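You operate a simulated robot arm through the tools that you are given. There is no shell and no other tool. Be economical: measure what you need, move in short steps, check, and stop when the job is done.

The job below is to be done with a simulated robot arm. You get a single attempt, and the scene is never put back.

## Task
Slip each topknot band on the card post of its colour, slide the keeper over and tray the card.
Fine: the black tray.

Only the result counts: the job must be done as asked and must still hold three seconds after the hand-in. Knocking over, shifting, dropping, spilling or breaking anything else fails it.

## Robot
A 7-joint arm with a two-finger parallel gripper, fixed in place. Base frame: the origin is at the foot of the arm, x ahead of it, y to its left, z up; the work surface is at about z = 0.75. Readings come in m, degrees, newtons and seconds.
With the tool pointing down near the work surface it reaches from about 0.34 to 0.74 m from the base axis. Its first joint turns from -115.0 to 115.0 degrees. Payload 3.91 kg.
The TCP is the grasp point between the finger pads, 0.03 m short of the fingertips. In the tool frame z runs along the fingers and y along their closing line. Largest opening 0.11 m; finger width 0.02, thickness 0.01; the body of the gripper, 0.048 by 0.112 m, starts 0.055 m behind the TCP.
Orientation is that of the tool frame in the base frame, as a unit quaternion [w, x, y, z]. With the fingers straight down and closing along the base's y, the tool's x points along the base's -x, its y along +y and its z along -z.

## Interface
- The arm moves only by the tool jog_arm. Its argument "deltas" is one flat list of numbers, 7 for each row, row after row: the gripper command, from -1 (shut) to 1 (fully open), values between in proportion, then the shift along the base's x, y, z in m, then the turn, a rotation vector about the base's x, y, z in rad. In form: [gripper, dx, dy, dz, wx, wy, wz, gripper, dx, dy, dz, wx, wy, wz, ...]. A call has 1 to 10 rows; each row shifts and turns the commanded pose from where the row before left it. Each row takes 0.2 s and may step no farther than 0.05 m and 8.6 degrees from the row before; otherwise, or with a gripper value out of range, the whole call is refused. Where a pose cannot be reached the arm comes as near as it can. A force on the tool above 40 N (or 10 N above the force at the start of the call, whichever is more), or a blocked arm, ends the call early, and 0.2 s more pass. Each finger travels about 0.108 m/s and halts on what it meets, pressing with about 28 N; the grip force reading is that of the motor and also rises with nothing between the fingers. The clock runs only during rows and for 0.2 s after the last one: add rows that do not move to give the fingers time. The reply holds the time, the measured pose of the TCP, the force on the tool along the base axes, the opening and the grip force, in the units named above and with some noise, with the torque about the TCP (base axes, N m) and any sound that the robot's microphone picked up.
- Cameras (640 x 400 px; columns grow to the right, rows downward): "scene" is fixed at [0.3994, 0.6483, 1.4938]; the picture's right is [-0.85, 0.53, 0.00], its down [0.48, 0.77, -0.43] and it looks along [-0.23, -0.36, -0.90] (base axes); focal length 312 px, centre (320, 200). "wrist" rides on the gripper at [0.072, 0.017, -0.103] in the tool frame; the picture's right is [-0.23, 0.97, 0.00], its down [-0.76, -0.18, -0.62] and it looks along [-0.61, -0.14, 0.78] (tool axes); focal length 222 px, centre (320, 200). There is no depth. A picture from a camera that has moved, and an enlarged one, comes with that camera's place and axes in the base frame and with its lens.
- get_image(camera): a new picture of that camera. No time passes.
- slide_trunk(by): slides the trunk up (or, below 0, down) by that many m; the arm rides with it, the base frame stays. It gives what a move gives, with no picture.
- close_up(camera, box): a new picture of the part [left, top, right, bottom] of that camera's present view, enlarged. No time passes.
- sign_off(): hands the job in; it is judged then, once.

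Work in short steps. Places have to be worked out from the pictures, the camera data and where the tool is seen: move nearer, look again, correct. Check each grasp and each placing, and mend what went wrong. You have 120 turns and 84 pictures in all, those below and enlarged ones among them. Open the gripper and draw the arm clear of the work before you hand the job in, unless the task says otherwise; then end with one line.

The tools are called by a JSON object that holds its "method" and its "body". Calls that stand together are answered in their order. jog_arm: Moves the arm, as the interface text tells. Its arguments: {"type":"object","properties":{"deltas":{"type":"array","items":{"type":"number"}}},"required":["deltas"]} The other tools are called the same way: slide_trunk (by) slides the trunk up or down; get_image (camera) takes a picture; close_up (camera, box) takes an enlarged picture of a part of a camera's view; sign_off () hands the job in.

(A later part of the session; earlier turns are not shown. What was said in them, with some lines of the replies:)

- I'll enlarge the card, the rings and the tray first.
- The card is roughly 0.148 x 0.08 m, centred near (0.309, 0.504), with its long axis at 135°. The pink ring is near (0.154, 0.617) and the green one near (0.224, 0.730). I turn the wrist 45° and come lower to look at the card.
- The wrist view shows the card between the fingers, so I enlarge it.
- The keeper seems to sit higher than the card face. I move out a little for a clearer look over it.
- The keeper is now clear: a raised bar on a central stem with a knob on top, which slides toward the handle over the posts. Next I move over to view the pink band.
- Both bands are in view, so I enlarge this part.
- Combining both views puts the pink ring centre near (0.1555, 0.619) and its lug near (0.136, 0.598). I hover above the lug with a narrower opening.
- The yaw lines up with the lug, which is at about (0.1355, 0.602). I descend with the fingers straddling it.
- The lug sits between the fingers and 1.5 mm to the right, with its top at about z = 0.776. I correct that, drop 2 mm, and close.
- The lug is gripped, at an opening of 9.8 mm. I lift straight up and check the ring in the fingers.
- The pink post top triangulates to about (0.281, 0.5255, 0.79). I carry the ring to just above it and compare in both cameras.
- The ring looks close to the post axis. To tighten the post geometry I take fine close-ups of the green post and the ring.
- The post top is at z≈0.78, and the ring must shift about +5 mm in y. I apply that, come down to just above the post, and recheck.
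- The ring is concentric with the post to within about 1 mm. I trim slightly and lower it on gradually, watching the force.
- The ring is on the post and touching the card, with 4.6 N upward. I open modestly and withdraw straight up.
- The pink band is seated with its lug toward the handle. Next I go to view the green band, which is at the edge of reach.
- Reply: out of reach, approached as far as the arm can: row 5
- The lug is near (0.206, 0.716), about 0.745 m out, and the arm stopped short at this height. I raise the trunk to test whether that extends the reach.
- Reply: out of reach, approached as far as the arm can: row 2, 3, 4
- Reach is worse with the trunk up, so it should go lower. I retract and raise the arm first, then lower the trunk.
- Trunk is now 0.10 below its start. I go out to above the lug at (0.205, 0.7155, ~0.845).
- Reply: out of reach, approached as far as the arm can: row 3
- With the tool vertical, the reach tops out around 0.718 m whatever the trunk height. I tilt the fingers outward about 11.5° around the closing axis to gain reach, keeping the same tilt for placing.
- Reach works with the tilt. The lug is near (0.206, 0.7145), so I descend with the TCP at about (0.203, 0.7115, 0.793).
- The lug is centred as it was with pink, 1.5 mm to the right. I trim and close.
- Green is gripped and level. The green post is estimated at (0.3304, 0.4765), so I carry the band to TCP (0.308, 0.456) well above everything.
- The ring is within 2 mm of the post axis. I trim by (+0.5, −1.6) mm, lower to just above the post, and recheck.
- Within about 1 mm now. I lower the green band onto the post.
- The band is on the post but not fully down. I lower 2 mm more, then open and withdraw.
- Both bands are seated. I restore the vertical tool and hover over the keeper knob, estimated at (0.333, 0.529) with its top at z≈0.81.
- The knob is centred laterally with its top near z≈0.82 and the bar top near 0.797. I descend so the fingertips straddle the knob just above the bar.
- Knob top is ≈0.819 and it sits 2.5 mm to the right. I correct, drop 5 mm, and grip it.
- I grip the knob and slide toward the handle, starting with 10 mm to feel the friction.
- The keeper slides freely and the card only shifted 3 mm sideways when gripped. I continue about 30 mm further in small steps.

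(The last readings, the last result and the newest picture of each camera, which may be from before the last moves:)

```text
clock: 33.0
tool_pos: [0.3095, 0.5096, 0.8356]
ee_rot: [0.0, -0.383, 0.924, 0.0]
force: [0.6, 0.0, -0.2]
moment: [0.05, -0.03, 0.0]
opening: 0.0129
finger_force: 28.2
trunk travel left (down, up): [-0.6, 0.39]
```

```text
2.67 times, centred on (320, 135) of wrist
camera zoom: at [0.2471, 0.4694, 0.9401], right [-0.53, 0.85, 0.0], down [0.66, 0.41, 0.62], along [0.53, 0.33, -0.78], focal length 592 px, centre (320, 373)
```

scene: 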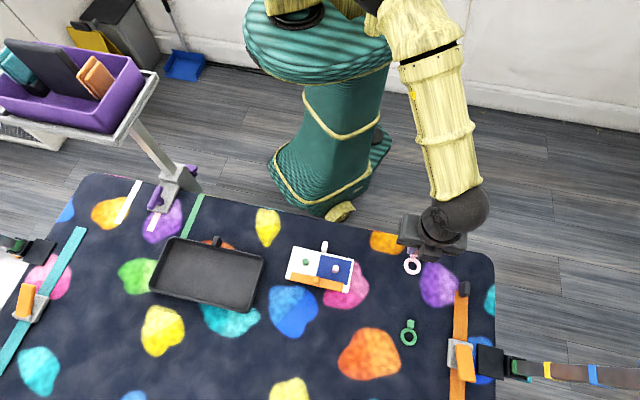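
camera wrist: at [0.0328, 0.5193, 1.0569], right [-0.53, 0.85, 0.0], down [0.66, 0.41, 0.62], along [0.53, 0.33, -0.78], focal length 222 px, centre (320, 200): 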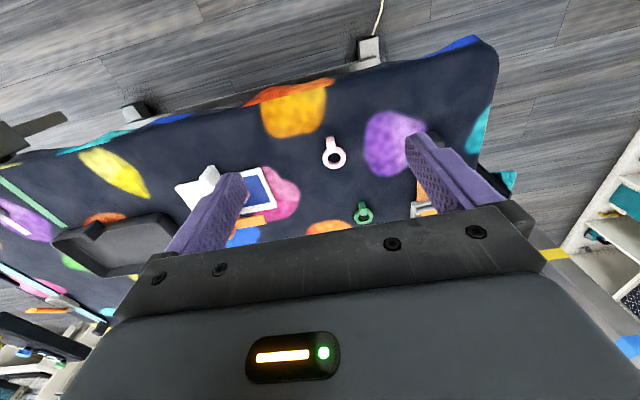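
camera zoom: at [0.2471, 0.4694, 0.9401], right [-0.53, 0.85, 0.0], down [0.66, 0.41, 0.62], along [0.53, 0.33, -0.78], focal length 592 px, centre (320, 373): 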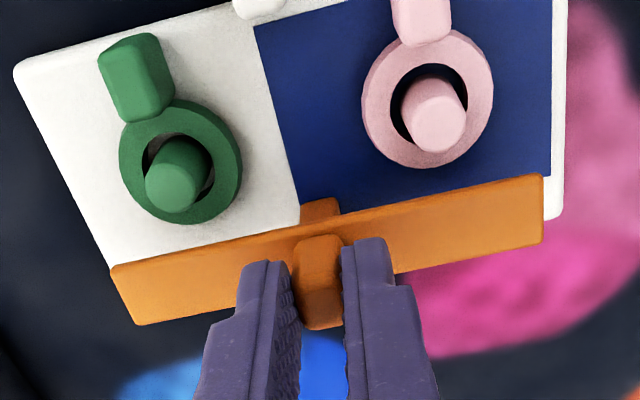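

The card is dragging along with the keeper: about 15 mm of slide against 17 mm of drag. Pinching the knob against the card's own handle would cancel the drag, so I release, rise, and look.

{"method": "jog_arm", "body": {"deltas": [-0.4, 0, 0, 0, 0, 0, 0, -0.2, 0, 0, 0, 0, 0, 0, -0.2, 0, 0, 0.03, 0, 0, 0, 0.5, -0.01, -0.01, 0.04, 0, 0, 0, 1, -0.03, -0.03, 0.03, 0, 0, 0, 1, -0.03, -0.03, 0, 0, 0, 0, 1, 0, 0, 0, 0, 0, 0]}}

{"method": "close_up", "body": {"camera": "scene", "box": [280, 225, 360, 285]}}

{"method": "close_up", "body": {"camera": "wrist", "box": [250, 100, 410, 220]}}

```text
refused: row 5 steps farther than a row can; nothing moved
```

```text
6.67 times, centred on (320, 255) of scene
camera zoom: at [0.3994, 0.6483, 1.4938], right [-0.85, 0.53, 0.0], down [0.48, 0.77, -0.43], along [-0.23, -0.36, -0.9], focal length 2080 px, centre (320, -167)
```

zoom: 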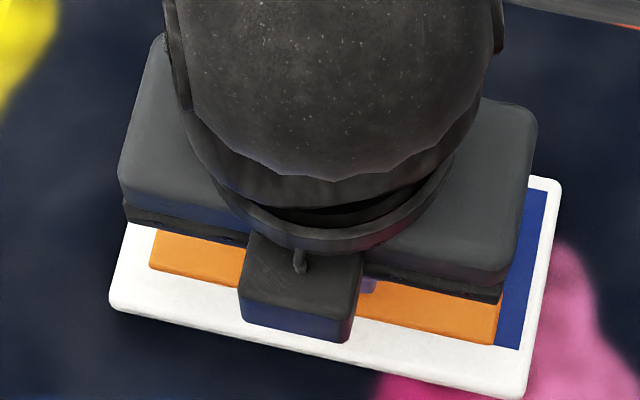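

```text
3.33 times, centred on (330, 160) of wrist
camera zoom: at [0.2471, 0.4694, 0.9401], right [-0.53, 0.85, 0.0], down [0.66, 0.41, 0.62], along [0.53, 0.33, -0.78], focal length 740 px, centre (287, 333)
```

zoom: 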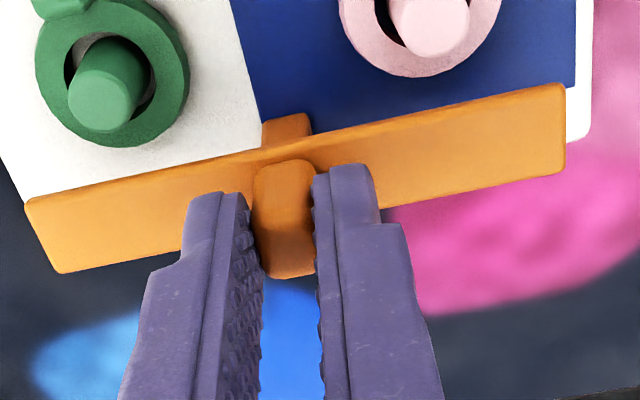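

That call was refused for step size, so I redo it with smaller steps.

{"method": "jog_arm", "body": {"deltas": [-0.4, 0, 0, 0, 0, 0, 0, -0.2, 0, 0, 0, 0, 0, 0, -0.2, 0, 0, 0.03, 0, 0, 0, 0.5, -0.01, -0.01, 0.04, 0, 0, 0, 1, -0.025, -0.025, 0.03, 0, 0, 0, 1, -0.03, -0.03, 0, 0, 0, 0, 1, 0, 0, 0, 0, 0, 0]}}

{"method": "close_up", "body": {"camera": "scene", "box": [280, 225, 360, 285]}}

{"method": "close_up", "body": {"camera": "wrist", "box": [250, 100, 410, 220]}}

```text
clock: 34.6
tool_pos: [0.2451, 0.4436, 0.9352]
ee_rot: [0.0, -0.383, 0.924, 0.0]
force: [0.9, 0.2, -0.7]
moment: [0.02, 0.01, 0.01]
opening: 0.11
finger_force: 0.0
trunk travel left (down, up): [-0.6, 0.39]
```

```text
6.67 times, centred on (320, 255) of scene
camera zoom: at [0.3994, 0.6483, 1.4938], right [-0.85, 0.53, 0.0], down [0.48, 0.77, -0.43], along [-0.23, -0.36, -0.9], focal length 2080 px, centre (320, -167)
```

zoom: 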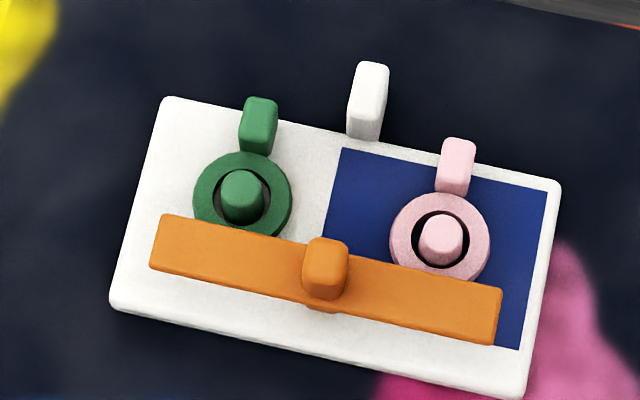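

```text
3.33 times, centred on (330, 160) of wrist
camera zoom: at [0.1823, 0.4037, 1.0394], right [-0.53, 0.85, 0.0], down [0.66, 0.41, 0.62], along [0.53, 0.33, -0.78], focal length 740 px, centre (287, 333)
```

zoom: 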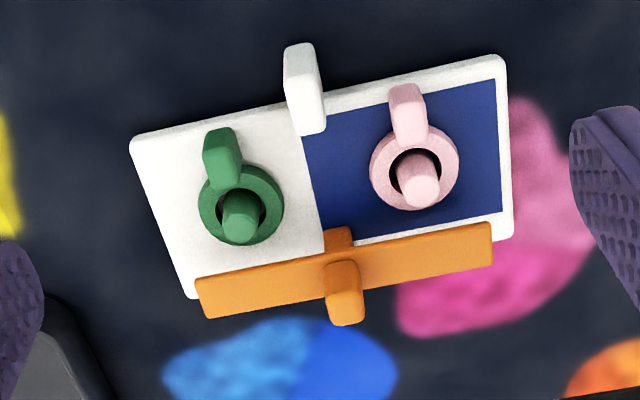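

The bar already overlaps the ring rims but not the posts. The handle top is near (0.260, 0.461, 0.808) and the knob near (0.309, 0.509, 0.819), so I rotate the gripper −90° to span both.

{"method": "jog_arm", "body": {"deltas": [1, 0.004, 0.0042, 0, 0, 0, -0.1309, 1, 0.004, 0.0042, 0, 0, 0, -0.1309, 1, 0.004, 0.0042, 0, 0, 0, -0.1309, 1, 0.004, 0.0042, 0, 0, 0, -0.1309, 1, 0.004, 0.0042, 0, 0, 0, -0.1309, 1, 0.004, 0.0042, 0, 0, 0, -0.1309, 1, 0.004, 0.0042, 0, 0, 0, -0.1309, 1, 0.004, 0.0042, 0, 0, 0, -0.1309, 1, 0.0037, 0.004, 0, 0, 0, -0.1309, 1, 0.0037, 0.004, 0, 0, 0, -0.1309]}}

{"method": "jog_arm", "body": {"deltas": [1, 0, 0, -0.02, 0, 0, -0.1309, 1, 0, 0, -0.02, 0, 0, -0.1309, 1, 0, 0, -0.015, 0, 0, 0, 1, 0, 0, 0, 0, 0, 0]}}

{"method": "get_image", "body": {"camera": "wrist"}}

```text
clock: 36.8
tool_pos: [0.2833, 0.4857, 0.9358]
ee_rot: [0.0, 0.261, 0.965, 0.0]
force: [0.3, 0.5, 0.0]
moment: [0.01, 0.02, -0.04]
opening: 0.1102
finger_force: 0.1
trunk travel left (down, up): [-0.6, 0.39]
```

```text
clock: 37.8
tool_pos: [0.2836, 0.4867, 0.8798]
ee_rot: [0.001, 0.384, 0.923, 0.0]
force: [0.1, 0.0, -0.4]
moment: [0.02, -0.03, -0.01]
opening: 0.1098
finger_force: 0.0
trunk travel left (down, up): [-0.6, 0.39]
```

```text
40 pictures are left
camera wrist: at [0.2453, 0.5485, 0.9845], right [0.85, 0.53, 0.0], down [0.41, -0.66, 0.62], along [0.33, -0.53, -0.78], focal length 222 px, centre (320, 200)
```

wrist: 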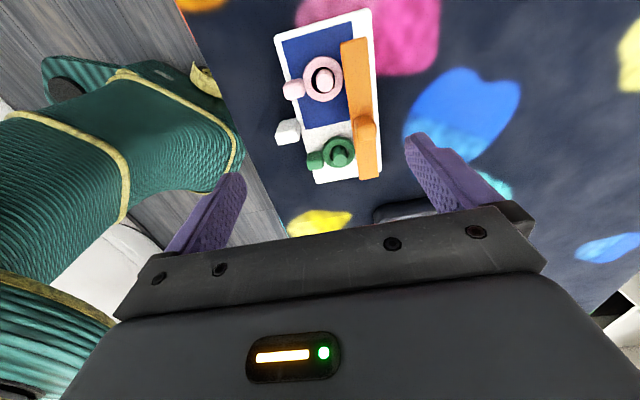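

The knob and handle are between the fingers, so I zoom in to align precisely.

{"method": "close_up", "body": {"camera": "wrist", "box": [240, 85, 420, 220]}}

```text
2.96 times, centred on (330, 152) of wrist
camera zoom: at [0.2453, 0.5485, 0.9845], right [0.85, 0.53, 0.0], down [0.41, -0.66, 0.62], along [0.33, -0.53, -0.78], focal length 658 px, centre (290, 341)
```

zoom: 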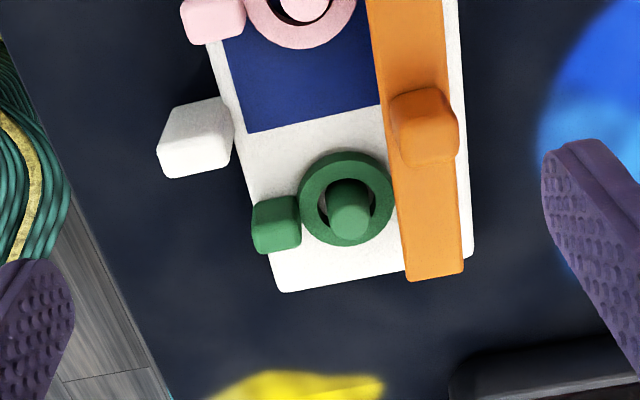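

The alignment is good. I lower so the tips sit at about z=0.792, outside the handle and the bar edge, and close gradually to an opening of about 0.073.

{"method": "jog_arm", "body": {"deltas": [1, 0.0025, 0.002, -0.02, 0, 0, 0, 1, 0, 0, -0.02, 0, 0, 0, 1, 0, 0, -0.018, 0, 0, 0, 0.6, 0, 0, 0, 0, 0, 0, 0.45, 0, 0, 0, 0, 0, 0, 0.33, 0, 0, 0, 0, 0, 0, 0.33, 0, 0, 0, 0, 0, 0]}}

{"method": "close_up", "body": {"camera": "wrist", "box": [220, 60, 420, 210]}}

```text
clock: 39.4
tool_pos: [0.2858, 0.4882, 0.8214]
ee_rot: [-0.001, 0.382, 0.924, 0.0]
force: [0.4, 0.1, -0.1]
moment: [0.02, 0.0, 0.01]
opening: 0.0735
finger_force: 0.5
trunk travel left (down, up): [-0.6, 0.39]
```

```text
2.67 times, centred on (320, 135) of wrist
camera zoom: at [0.2483, 0.5515, 0.9263], right [0.85, 0.53, 0.0], down [0.41, -0.66, 0.62], along [0.33, -0.53, -0.78], focal length 592 px, centre (320, 373)
```

zoom: 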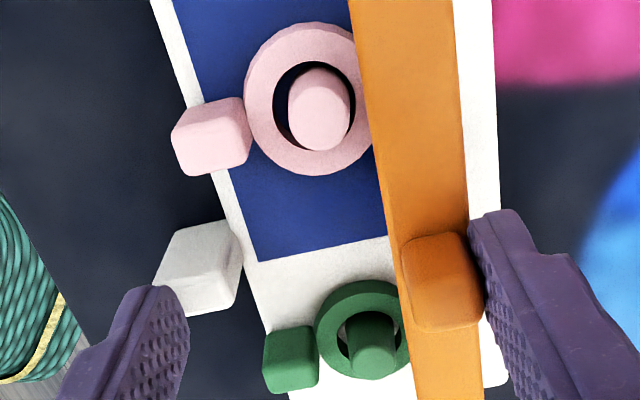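

I need a closer look at how the left finger meets the handle before squeezing.

{"method": "close_up", "body": {"camera": "wrist", "box": [255, 125, 335, 185]}}

{"method": "close_up", "body": {"camera": "scene", "box": [300, 215, 372, 269]}}

```text
6.67 times, centred on (295, 155) of wrist
camera zoom: at [0.2483, 0.5515, 0.9263], right [0.85, 0.53, 0.0], down [0.41, -0.66, 0.62], along [0.33, -0.53, -0.78], focal length 1481 px, centre (487, 500)
```

zoom: 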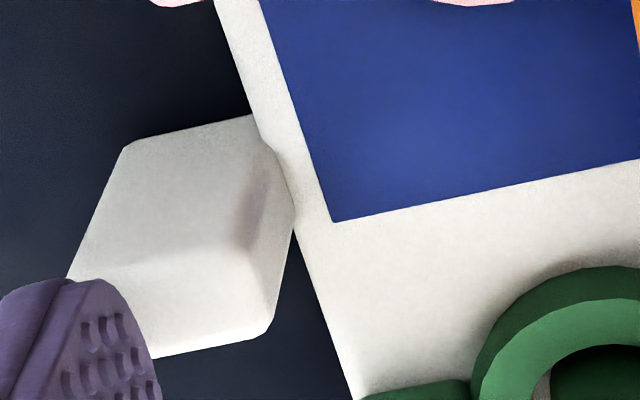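

```text
7.41 times, centred on (336, 242) of scene
camera zoom: at [0.3994, 0.6483, 1.4938], right [-0.85, 0.53, 0.0], down [0.48, 0.77, -0.43], along [-0.23, -0.36, -0.9], focal length 2312 px, centre (202, -111)
```

zoom: 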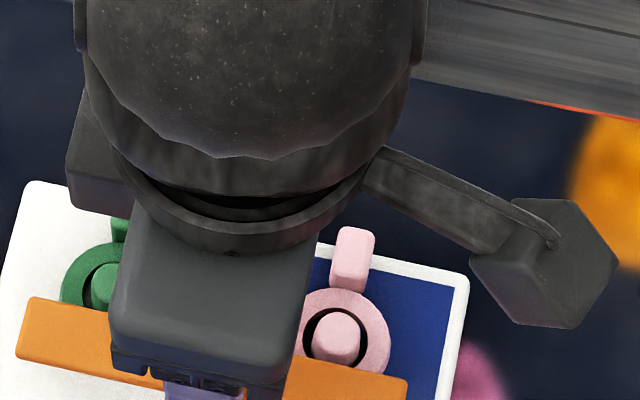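

On reflection the card hasn't moved; the handle top is near (0.2635, 0.466, 0.795) and lies in line with the fingers, but the tips overlap it by only 3 mm. I open a bit, go 13 mm lower, and squeeze progressively.

{"method": "jog_arm", "body": {"deltas": [0.75, 0, 0, 0, 0, 0, 0, 0.75, 0, 0, -0.007, 0, 0, 0, 0.75, 0, 0, -0.006, 0, 0, 0, 0.45, 0, 0, 0, 0, 0, 0, 0.3, 0, 0, 0, 0, 0, 0, 0.22, 0, 0, 0, 0, 0, 0, 0.22, 0, 0, 0, 0, 0, 0]}}

{"method": "close_up", "body": {"camera": "wrist", "box": [220, 60, 420, 210]}}

```text
clock: 41.0
tool_pos: [0.2867, 0.4886, 0.8086]
ee_rot: [0.0, 0.382, 0.924, 0.0]
force: [-0.1, 0.2, -0.1]
moment: [-0.01, 0.01, 0.01]
opening: 0.0672
finger_force: 0.1
trunk travel left (down, up): [-0.6, 0.39]
```

```text
2.67 times, centred on (320, 135) of wrist
camera zoom: at [0.2482, 0.5508, 0.9136], right [0.85, 0.53, 0.0], down [0.41, -0.66, 0.62], along [0.33, -0.53, -0.78], focal length 592 px, centre (320, 373)
```

zoom: 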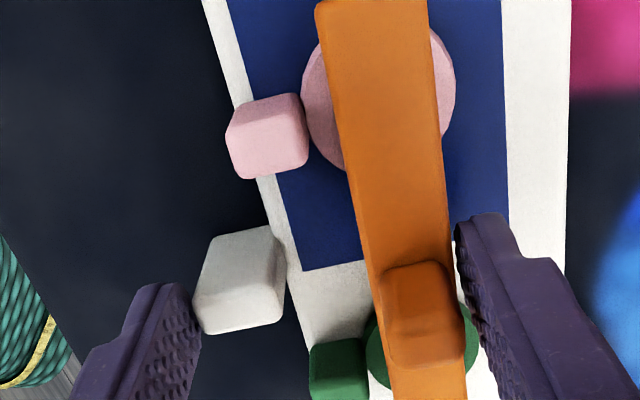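

The bar now sits centred over both posts. I open, rise clear, and verify in the scene view.

{"method": "jog_arm", "body": {"deltas": [0.5, 0, 0, 0, 0, 0, 0, 1, 0, 0, 0, 0, 0, 0, 1, 0, 0, 0.03, 0, 0, 0, 1, 0, 0, 0.045, 0, 0, 0, 1, -0.03, -0.03, 0.025, 0, 0, 0, 1, -0.035, -0.035, 0, 0, 0, 0, 1, -0.025, -0.025, 0, 0, 0, 0]}}

{"method": "close_up", "body": {"camera": "scene", "box": [280, 225, 360, 285]}}

```text
clock: 42.6
tool_pos: [0.1947, 0.3972, 0.9097]
ee_rot: [0.0, 0.383, 0.924, 0.0]
force: [1.2, 0.2, 0.9]
moment: [0.01, 0.0, -0.03]
opening: 0.11
finger_force: 0.1
trunk travel left (down, up): [-0.6, 0.39]
```

```text
6.67 times, centred on (320, 255) of scene
camera zoom: at [0.3994, 0.6483, 1.4938], right [-0.85, 0.53, 0.0], down [0.48, 0.77, -0.43], along [-0.23, -0.36, -0.9], focal length 2080 px, centre (320, -167)
```

zoom: 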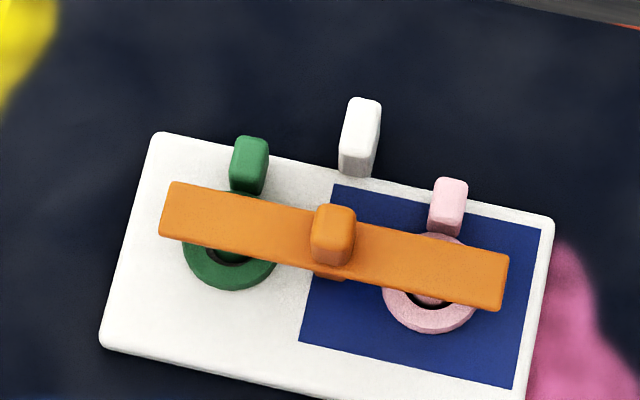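

The keeper is centred over both posts. Next I turn back to +45° and hover over the card handle, now near (0.272, 0.475).

{"method": "jog_arm", "body": {"deltas": [1, 0, 0, 0, 0, 0, 0.1309, 1, 0, 0, 0, 0, 0, 0.1309, 1, 0, 0, 0, 0, 0, 0.1309, 1, 0, 0, 0, 0, 0, 0.1309, 1, 0, 0, 0, 0, 0, 0.1309, 0.5, 0, 0, 0, 0, 0, 0.1309, 0, 0, 0, 0, 0, 0, 0.1309, -0.2, 0, 0, 0, 0, 0, 0.1309, -0.2, 0, 0, 0, 0, 0, 0.1309, -0.2, 0, 0, 0, 0, 0, 0.1309]}}

{"method": "jog_arm", "body": {"deltas": [-0.2, 0.033, 0.034, 0, 0, 0, 0.1309, -0.2, 0.033, 0.034, 0, 0, 0, 0.1309, -0.2, 0, 0, -0.02, 0, 0, 0, -0.2, 0, 0, 0, 0, 0, 0]}}

{"method": "close_up", "body": {"camera": "wrist", "box": [220, 60, 420, 210]}}

```text
clock: 44.8
tool_pos: [0.1961, 0.3979, 0.9095]
ee_rot: [0.0, -0.259, 0.966, 0.0]
force: [0.1, 0.0, -0.3]
moment: [-0.01, 0.02, 0.02]
opening: 0.0441
finger_force: 0.0
trunk travel left (down, up): [-0.6, 0.39]
```

```text
clock: 45.8
tool_pos: [0.2615, 0.4674, 0.8911]
ee_rot: [0.0, -0.382, 0.924, 0.0]
force: [0.0, 0.3, -0.2]
moment: [0.0, -0.01, -0.01]
opening: 0.0442
finger_force: 0.1
trunk travel left (down, up): [-0.6, 0.39]
```

```text
2.67 times, centred on (320, 135) of wrist
camera zoom: at [0.1996, 0.4271, 0.9944], right [-0.53, 0.85, 0.0], down [0.66, 0.41, 0.62], along [0.53, 0.33, -0.78], focal length 592 px, centre (320, 373)
```

zoom: 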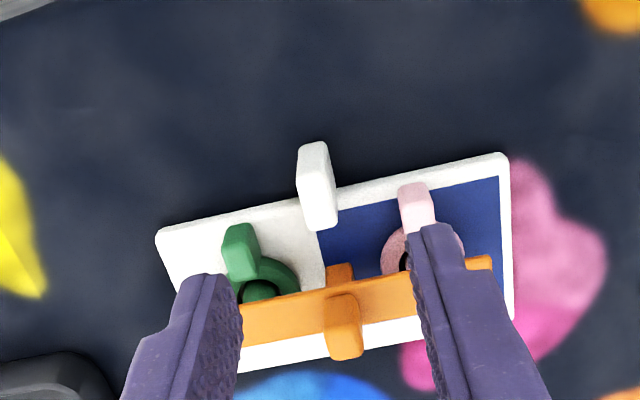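

The handle is at about (0.269, 0.475). I narrow the opening to 0.032 to clear the lugs and drop to just above the handle.

{"method": "jog_arm", "body": {"deltas": [-0.42, 0.0085, 0.0075, -0.025, 0, 0, 0, -0.42, 0, 0, -0.022, 0, 0, 0, -0.42, 0, 0, 0, 0, 0, 0]}}

{"method": "close_up", "body": {"camera": "wrist", "box": [240, 100, 400, 220]}}

```text
clock: 46.6
tool_pos: [0.2698, 0.4736, 0.8429]
ee_rot: [0.0, -0.382, 0.924, 0.0]
force: [0.0, 0.6, 0.4]
moment: [0.01, 0.02, 0.02]
opening: 0.0318
finger_force: 0.0
trunk travel left (down, up): [-0.6, 0.39]
```

```text
3.33 times, centred on (320, 160) of wrist
camera zoom: at [0.2085, 0.4335, 0.9468], right [-0.53, 0.85, 0.0], down [0.66, 0.41, 0.62], along [0.53, 0.33, -0.78], focal length 740 px, centre (320, 333)
```

zoom: 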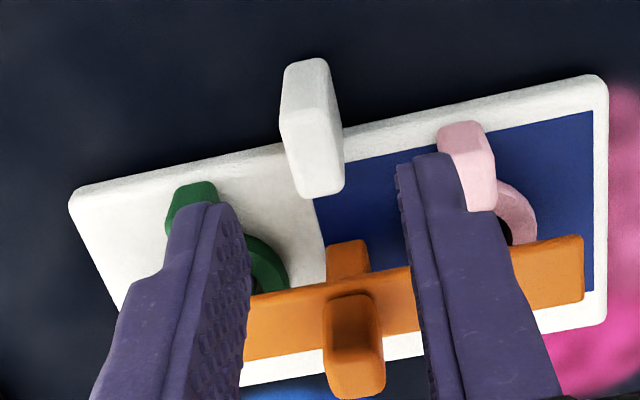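

The handle sits slightly baseward, by about 4 mm. I correct and descend around it, then grip.

{"method": "jog_arm", "body": {"deltas": [-0.42, -0.0028, -0.002, -0.013, 0, 0, 0, -0.42, 0, 0, -0.014, 0, 0, 0, -0.42, 0, 0, -0.012, 0, 0, 0, -0.42, 0, 0, 0, 0, 0, 0]}}

{"method": "close_up", "body": {"camera": "wrist", "box": [240, 100, 400, 220]}}

```text
clock: 47.6
tool_pos: [0.2678, 0.4711, 0.8034]
ee_rot: [0.001, -0.382, 0.924, 0.0]
force: [0.0, 0.2, 0.7]
moment: [0.01, 0.01, -0.01]
opening: 0.0319
finger_force: 0.0
trunk travel left (down, up): [-0.6, 0.39]
```

```text
3.33 times, centred on (320, 160) of wrist
camera zoom: at [0.2058, 0.4315, 0.908], right [-0.53, 0.85, 0.0], down [0.66, 0.41, 0.62], along [0.53, 0.33, -0.78], focal length 740 px, centre (320, 333)
```

zoom: 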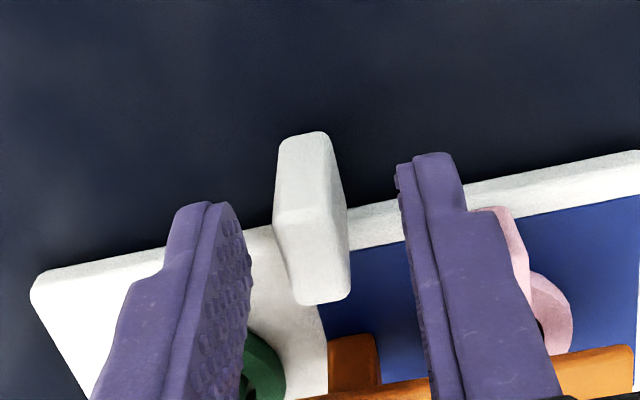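

The handle is well between the fingers. I close and lift a little to see how the card hangs.

{"method": "jog_arm", "body": {"deltas": [-1, 0, 0, 0, 0, 0, 0, -1, 0, 0, 0, 0, 0, 0, -1, 0, 0, 0, 0, 0, 0, -1, 0, 0, 0.005, 0, 0, 0, -1, 0, 0, 0.01, 0, 0, 0, -1, 0, 0, 0.015, 0, 0, 0, -1, 0, 0, 0, 0, 0, 0]}}

{"method": "close_up", "body": {"camera": "wrist", "box": [220, 70, 420, 220]}}

{"method": "get_image", "body": {"camera": "scene"}}

```text
clock: 49.2
tool_pos: [0.2674, 0.4704, 0.8343]
ee_rot: [0.0, -0.382, 0.924, 0.0]
force: [-0.4, 0.6, -2.7]
moment: [-0.08, 0.07, 0.01]
opening: 0.0114
finger_force: 28.4
trunk travel left (down, up): [-0.6, 0.39]
```

```text
2.67 times, centred on (320, 145) of wrist
camera zoom: at [0.2057, 0.4318, 0.9386], right [-0.53, 0.85, 0.0], down [0.66, 0.41, 0.62], along [0.53, 0.33, -0.78], focal length 592 px, centre (320, 347)
```

zoom: 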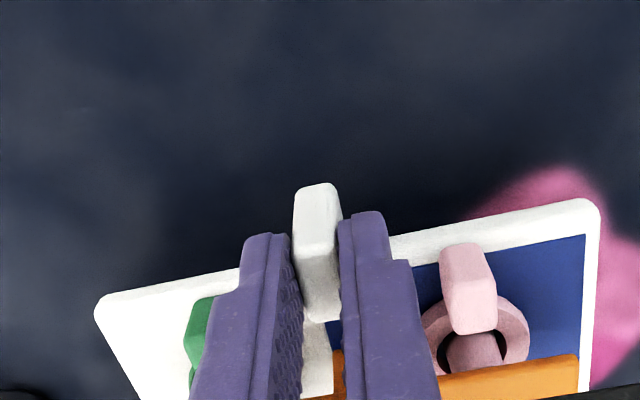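

```text
29 pictures are left
```

scene: 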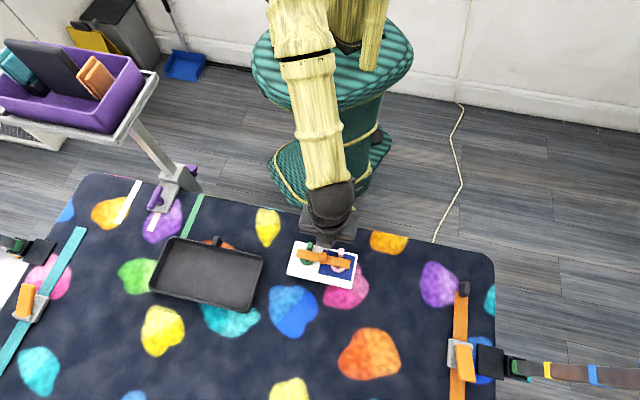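

The card hangs level at 2.7 N. I raise it and carry it slowly over the tray, whose centre is estimated at (0.534, 0.380).

{"method": "jog_arm", "body": {"deltas": [-1, 0, 0, 0.02, 0, 0, 0, -1, 0, 0, 0.03, 0, 0, 0, -1, 0, 0, 0.01, 0, 0, 0, -1, 0.0343, -0.0167, 0, 0, 0, 0, -1, 0.0343, -0.0167, 0, 0, 0, 0, -1, 0.0343, -0.0167, 0, 0, 0, 0, -1, 0.0343, -0.0167, 0, 0, 0, 0, -1, 0.0343, -0.0167, 0, 0, 0, 0, -1, 0.0343, -0.0167, 0, 0, 0, 0, -1, 0.0343, -0.0167, 0, 0, 0, 0]}}

{"method": "close_up", "body": {"camera": "scene", "box": [140, 220, 290, 320]}}

{"method": "get_image", "body": {"camera": "wrist"}}

```text
clock: 51.4
tool_pos: [0.5098, 0.3556, 0.8942]
ee_rot: [-0.001, -0.383, 0.924, 0.0]
force: [0.8, 0.8, -1.3]
moment: [-0.06, 0.07, -0.02]
opening: 0.0116
finger_force: 28.6
trunk travel left (down, up): [-0.6, 0.39]
```

```text
4.00 times, centred on (215, 270) of scene
camera zoom: at [0.3994, 0.6483, 1.4938], right [-0.85, 0.53, 0.0], down [0.48, 0.77, -0.43], along [-0.23, -0.36, -0.9], focal length 1248 px, centre (740, -80)
```

zoom: 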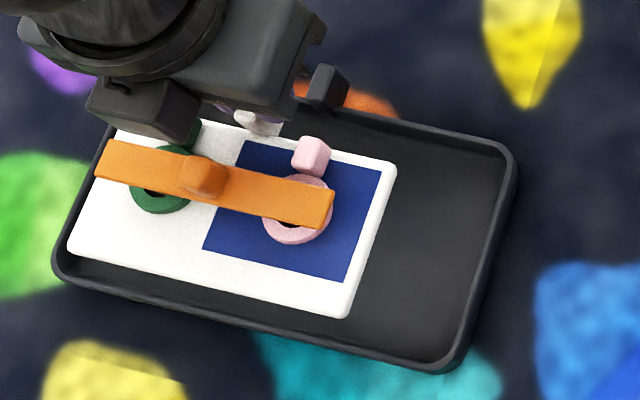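

```text
27 pictures are left
camera wrist: at [0.4477, 0.3151, 0.9988], right [-0.53, 0.85, 0.0], down [0.66, 0.41, 0.62], along [0.53, 0.33, -0.78], focal length 222 px, centre (320, 200)
```

wrist: 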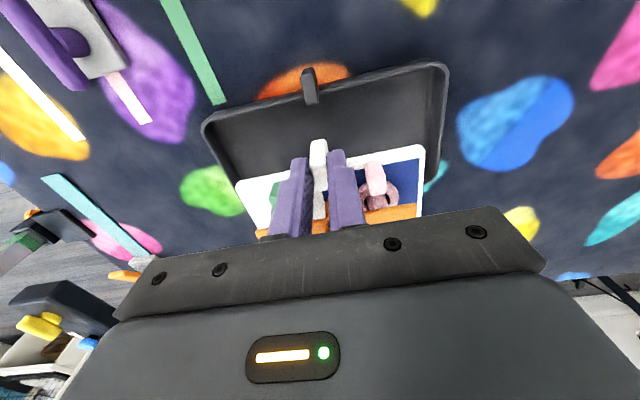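

By the scene view the card centre is at (0.545, 0.391) and the tray centre at (0.5365, 0.380). I shift by (−2, −4.4) mm and lower to just above the rim.

{"method": "jog_arm", "body": {"deltas": [-1, -0.002, -0.0044, -0.015, 0, 0, 0, -1, 0, 0, -0.02, 0, 0, 0, -1, 0, 0, 0, 0, 0, 0]}}

{"method": "close_up", "body": {"camera": "scene", "box": [140, 225, 280, 320]}}

{"method": "close_up", "body": {"camera": "wrist", "box": [180, 40, 460, 220]}}

```text
clock: 52.2
tool_pos: [0.5079, 0.3521, 0.8593]
ee_rot: [0.0, -0.383, 0.924, 0.0]
force: [1.3, 0.9, -2.0]
moment: [-0.08, 0.07, -0.04]
opening: 0.0117
finger_force: 28.0
trunk travel left (down, up): [-0.6, 0.39]
```

```text
4.21 times, centred on (210, 272) of scene
camera zoom: at [0.3994, 0.6483, 1.4938], right [-0.85, 0.53, 0.0], down [0.48, 0.77, -0.43], along [-0.23, -0.36, -0.9], focal length 1314 px, centre (783, -105)
```

zoom: 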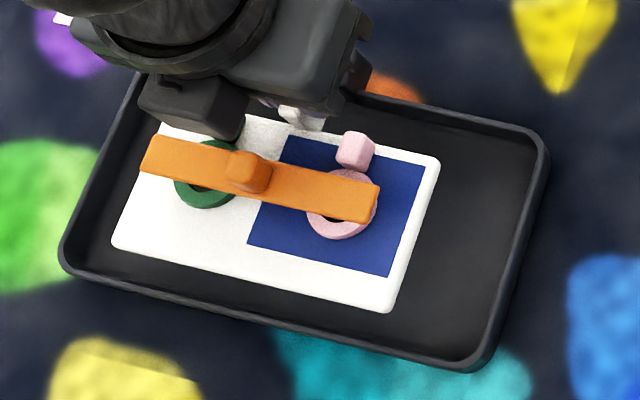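

```text
2.22 times, centred on (320, 130) of wrist
camera zoom: at [0.4446, 0.3108, 0.9632], right [-0.53, 0.85, 0.0], down [0.66, 0.41, 0.62], along [0.53, 0.33, -0.78], focal length 494 px, centre (320, 356)
```

zoom: 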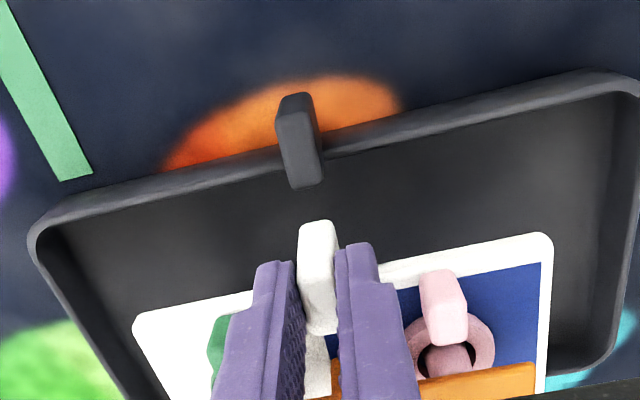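

The gaps read about 13 mm at the handle side and 5.5 mm on the far side. I shift 3 mm toward the base and lower into the tray slowly.

{"method": "jog_arm", "body": {"deltas": [-1, -0.002, -0.002, -0.01, 0, 0, 0, -1, 0, 0, -0.015, 0, 0, 0, -1, 0, 0, -0.012, 0, 0, 0, -1, 0, 0, -0.005, 0, 0, 0, -1, 0, 0, 0, 0, 0, 0]}}

{"method": "close_up", "body": {"camera": "scene", "box": [140, 225, 280, 320]}}

{"method": "close_up", "body": {"camera": "wrist", "box": [180, 40, 460, 220]}}

```text
clock: 53.4
tool_pos: [0.5029, 0.348, 0.8167]
ee_rot: [0.0, -0.383, 0.924, 0.0]
force: [-0.2, -0.8, -1.8]
moment: [-0.06, 0.05, 0.0]
opening: 0.0114
finger_force: 28.0
trunk travel left (down, up): [-0.6, 0.39]
```

```text
4.21 times, centred on (210, 272) of scene
camera zoom: at [0.3994, 0.6483, 1.4938], right [-0.85, 0.53, 0.0], down [0.48, 0.77, -0.43], along [-0.23, -0.36, -0.9], focal length 1314 px, centre (783, -105)
```

zoom: 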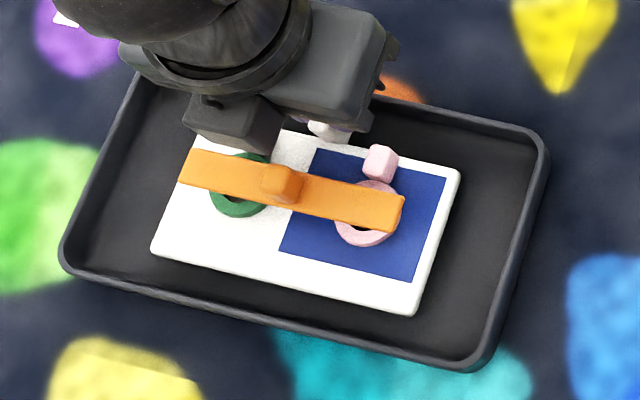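

```text
2.22 times, centred on (320, 130) of wrist
camera zoom: at [0.4418, 0.308, 0.9212], right [-0.53, 0.85, 0.0], down [0.66, 0.41, 0.62], along [0.53, 0.33, -0.78], focal length 494 px, centre (320, 356)
```

zoom: 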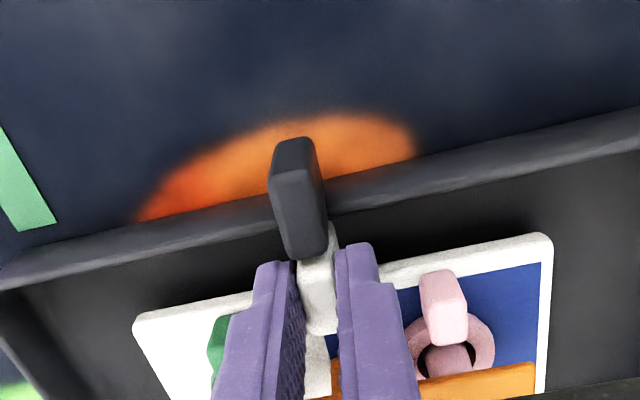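

The card is almost at the floor, with its weight still on the gripper. I nudge 2 mm outward to keep clear of the tray's own tab, then lower in 3 mm steps.

{"method": "jog_arm", "body": {"deltas": [-1, 0.0013, 0.0013, 0, 0, 0, 0, -1, 0, 0, -0.003, 0, 0, 0, -1, 0, 0, -0.002, 0, 0, 0, -1, 0, 0, 0, 0, 0, 0]}}

```text
clock: 54.4
tool_pos: [0.5053, 0.3498, 0.8118]
ee_rot: [-0.001, -0.383, 0.924, 0.0]
force: [0.6, -0.1, -2.8]
moment: [-0.04, 0.04, -0.01]
opening: 0.0112
finger_force: 28.2
trunk travel left (down, up): [-0.6, 0.39]
```

Weight is still fully carried, so I continue down.

{"method": "jog_arm", "body": {"deltas": [-1, 0, 0, -0.002, 0, 0, 0, -1, 0, 0, -0.002, 0, 0, 0, -1, 0, 0, 0, 0, 0, 0]}}

```text
clock: 55.2
tool_pos: [0.5059, 0.3498, 0.808]
ee_rot: [0.0, -0.382, 0.924, 0.0]
force: [0.5, -0.2, 6.8]
moment: [-0.05, 0.01, -0.01]
opening: 0.0119
finger_force: 28.4
trunk travel left (down, up): [-0.6, 0.39]
```

Contact: the force has turned to +6.8 N. I check that the card is flat on the floor before releasing.

{"method": "close_up", "body": {"camera": "scene", "box": [140, 225, 280, 320]}}

{"method": "close_up", "body": {"camera": "wrist", "box": [240, 90, 400, 210]}}

```text
4.21 times, centred on (210, 272) of scene
camera zoom: at [0.3994, 0.6483, 1.4938], right [-0.85, 0.53, 0.0], down [0.48, 0.77, -0.43], along [-0.23, -0.36, -0.9], focal length 1314 px, centre (783, -105)
```

zoom: 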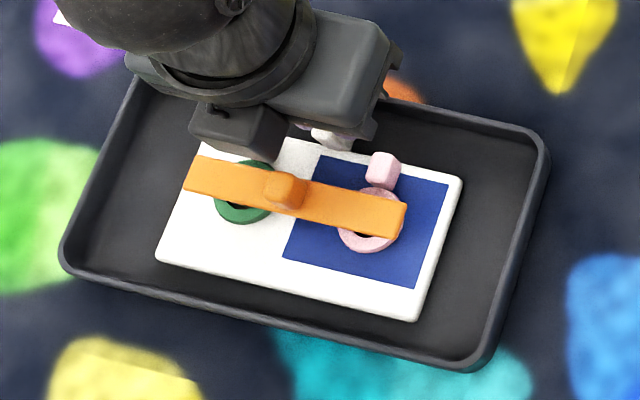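

```text
3.33 times, centred on (320, 150) of wrist
camera zoom: at [0.443, 0.3093, 0.9129], right [-0.53, 0.85, 0.0], down [0.66, 0.41, 0.62], along [0.53, 0.33, -0.78], focal length 740 px, centre (320, 367)
```

zoom: 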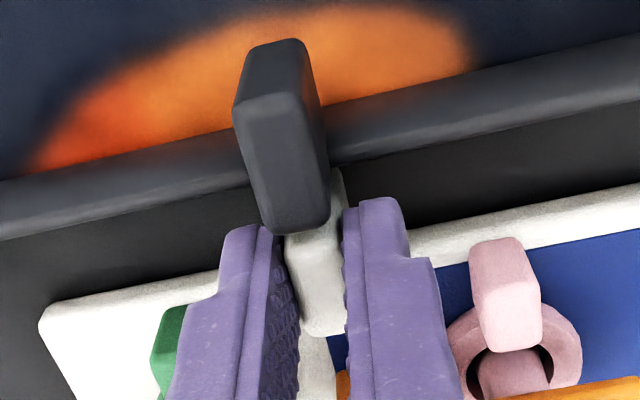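

The card lies flat inside the tray walls. I open and retreat straight up.

{"method": "jog_arm", "body": {"deltas": [-0.5, 0, 0, 0, 0, 0, 0, -0.5, 0, 0, 0, 0, 0, 0, -0.5, 0, 0, 0.015, 0, 0, 0, -0.5, 0, 0, 0.03, 0, 0, 0, -0.5, 0, 0, 0.04, 0, 0, 0, -0.5, 0, 0, 0.04, 0, 0, 0, 0, -0.03, -0.03, 0.02, 0, 0, 0, 0, -0.03, -0.03, 0, 0, 0, 0, 0, -0.03, -0.03, 0, 0, 0, 0]}}

{"method": "close_up", "body": {"camera": "scene", "box": [140, 225, 280, 320]}}

{"method": "get_image", "body": {"camera": "scene"}}

```text
clock: 57.2
tool_pos: [0.4149, 0.2592, 0.9521]
ee_rot: [0.0, -0.382, 0.924, 0.0]
force: [-0.7, -0.5, 0.0]
moment: [-0.02, 0.01, 0.0]
opening: 0.0553
finger_force: 0.1
trunk travel left (down, up): [-0.6, 0.39]
```

```text
4.21 times, centred on (210, 272) of scene
camera zoom: at [0.3994, 0.6483, 1.4938], right [-0.85, 0.53, 0.0], down [0.48, 0.77, -0.43], along [-0.23, -0.36, -0.9], focal length 1314 px, centre (783, -105)
```

zoom: 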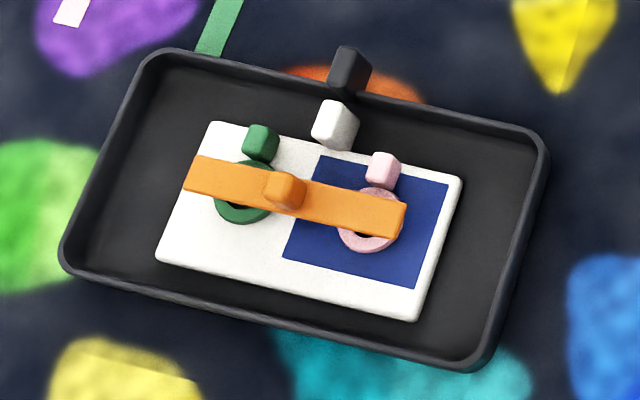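

```text
19 pictures are left
```

scene: 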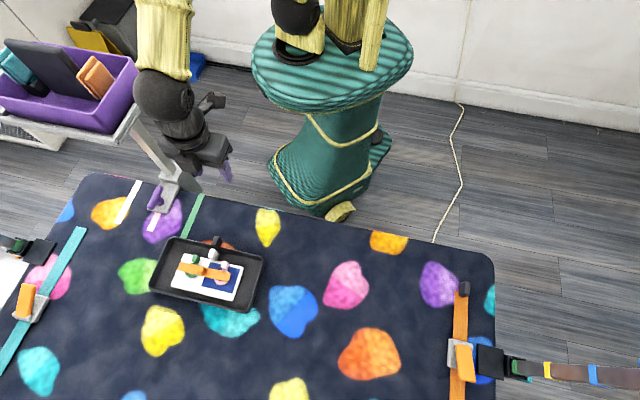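

The card is flat in the black tray, both bands are on their matching posts, and the keeper lies over them. The gripper is open and clear, so I hand in.

{"method": "sign_off", "body": {}}

```text
The job is handed in.
```

The job is handed in: both bands are on their matching posts, the keeper is slid over them, and the card lies flat in the black tray with the arm clear.
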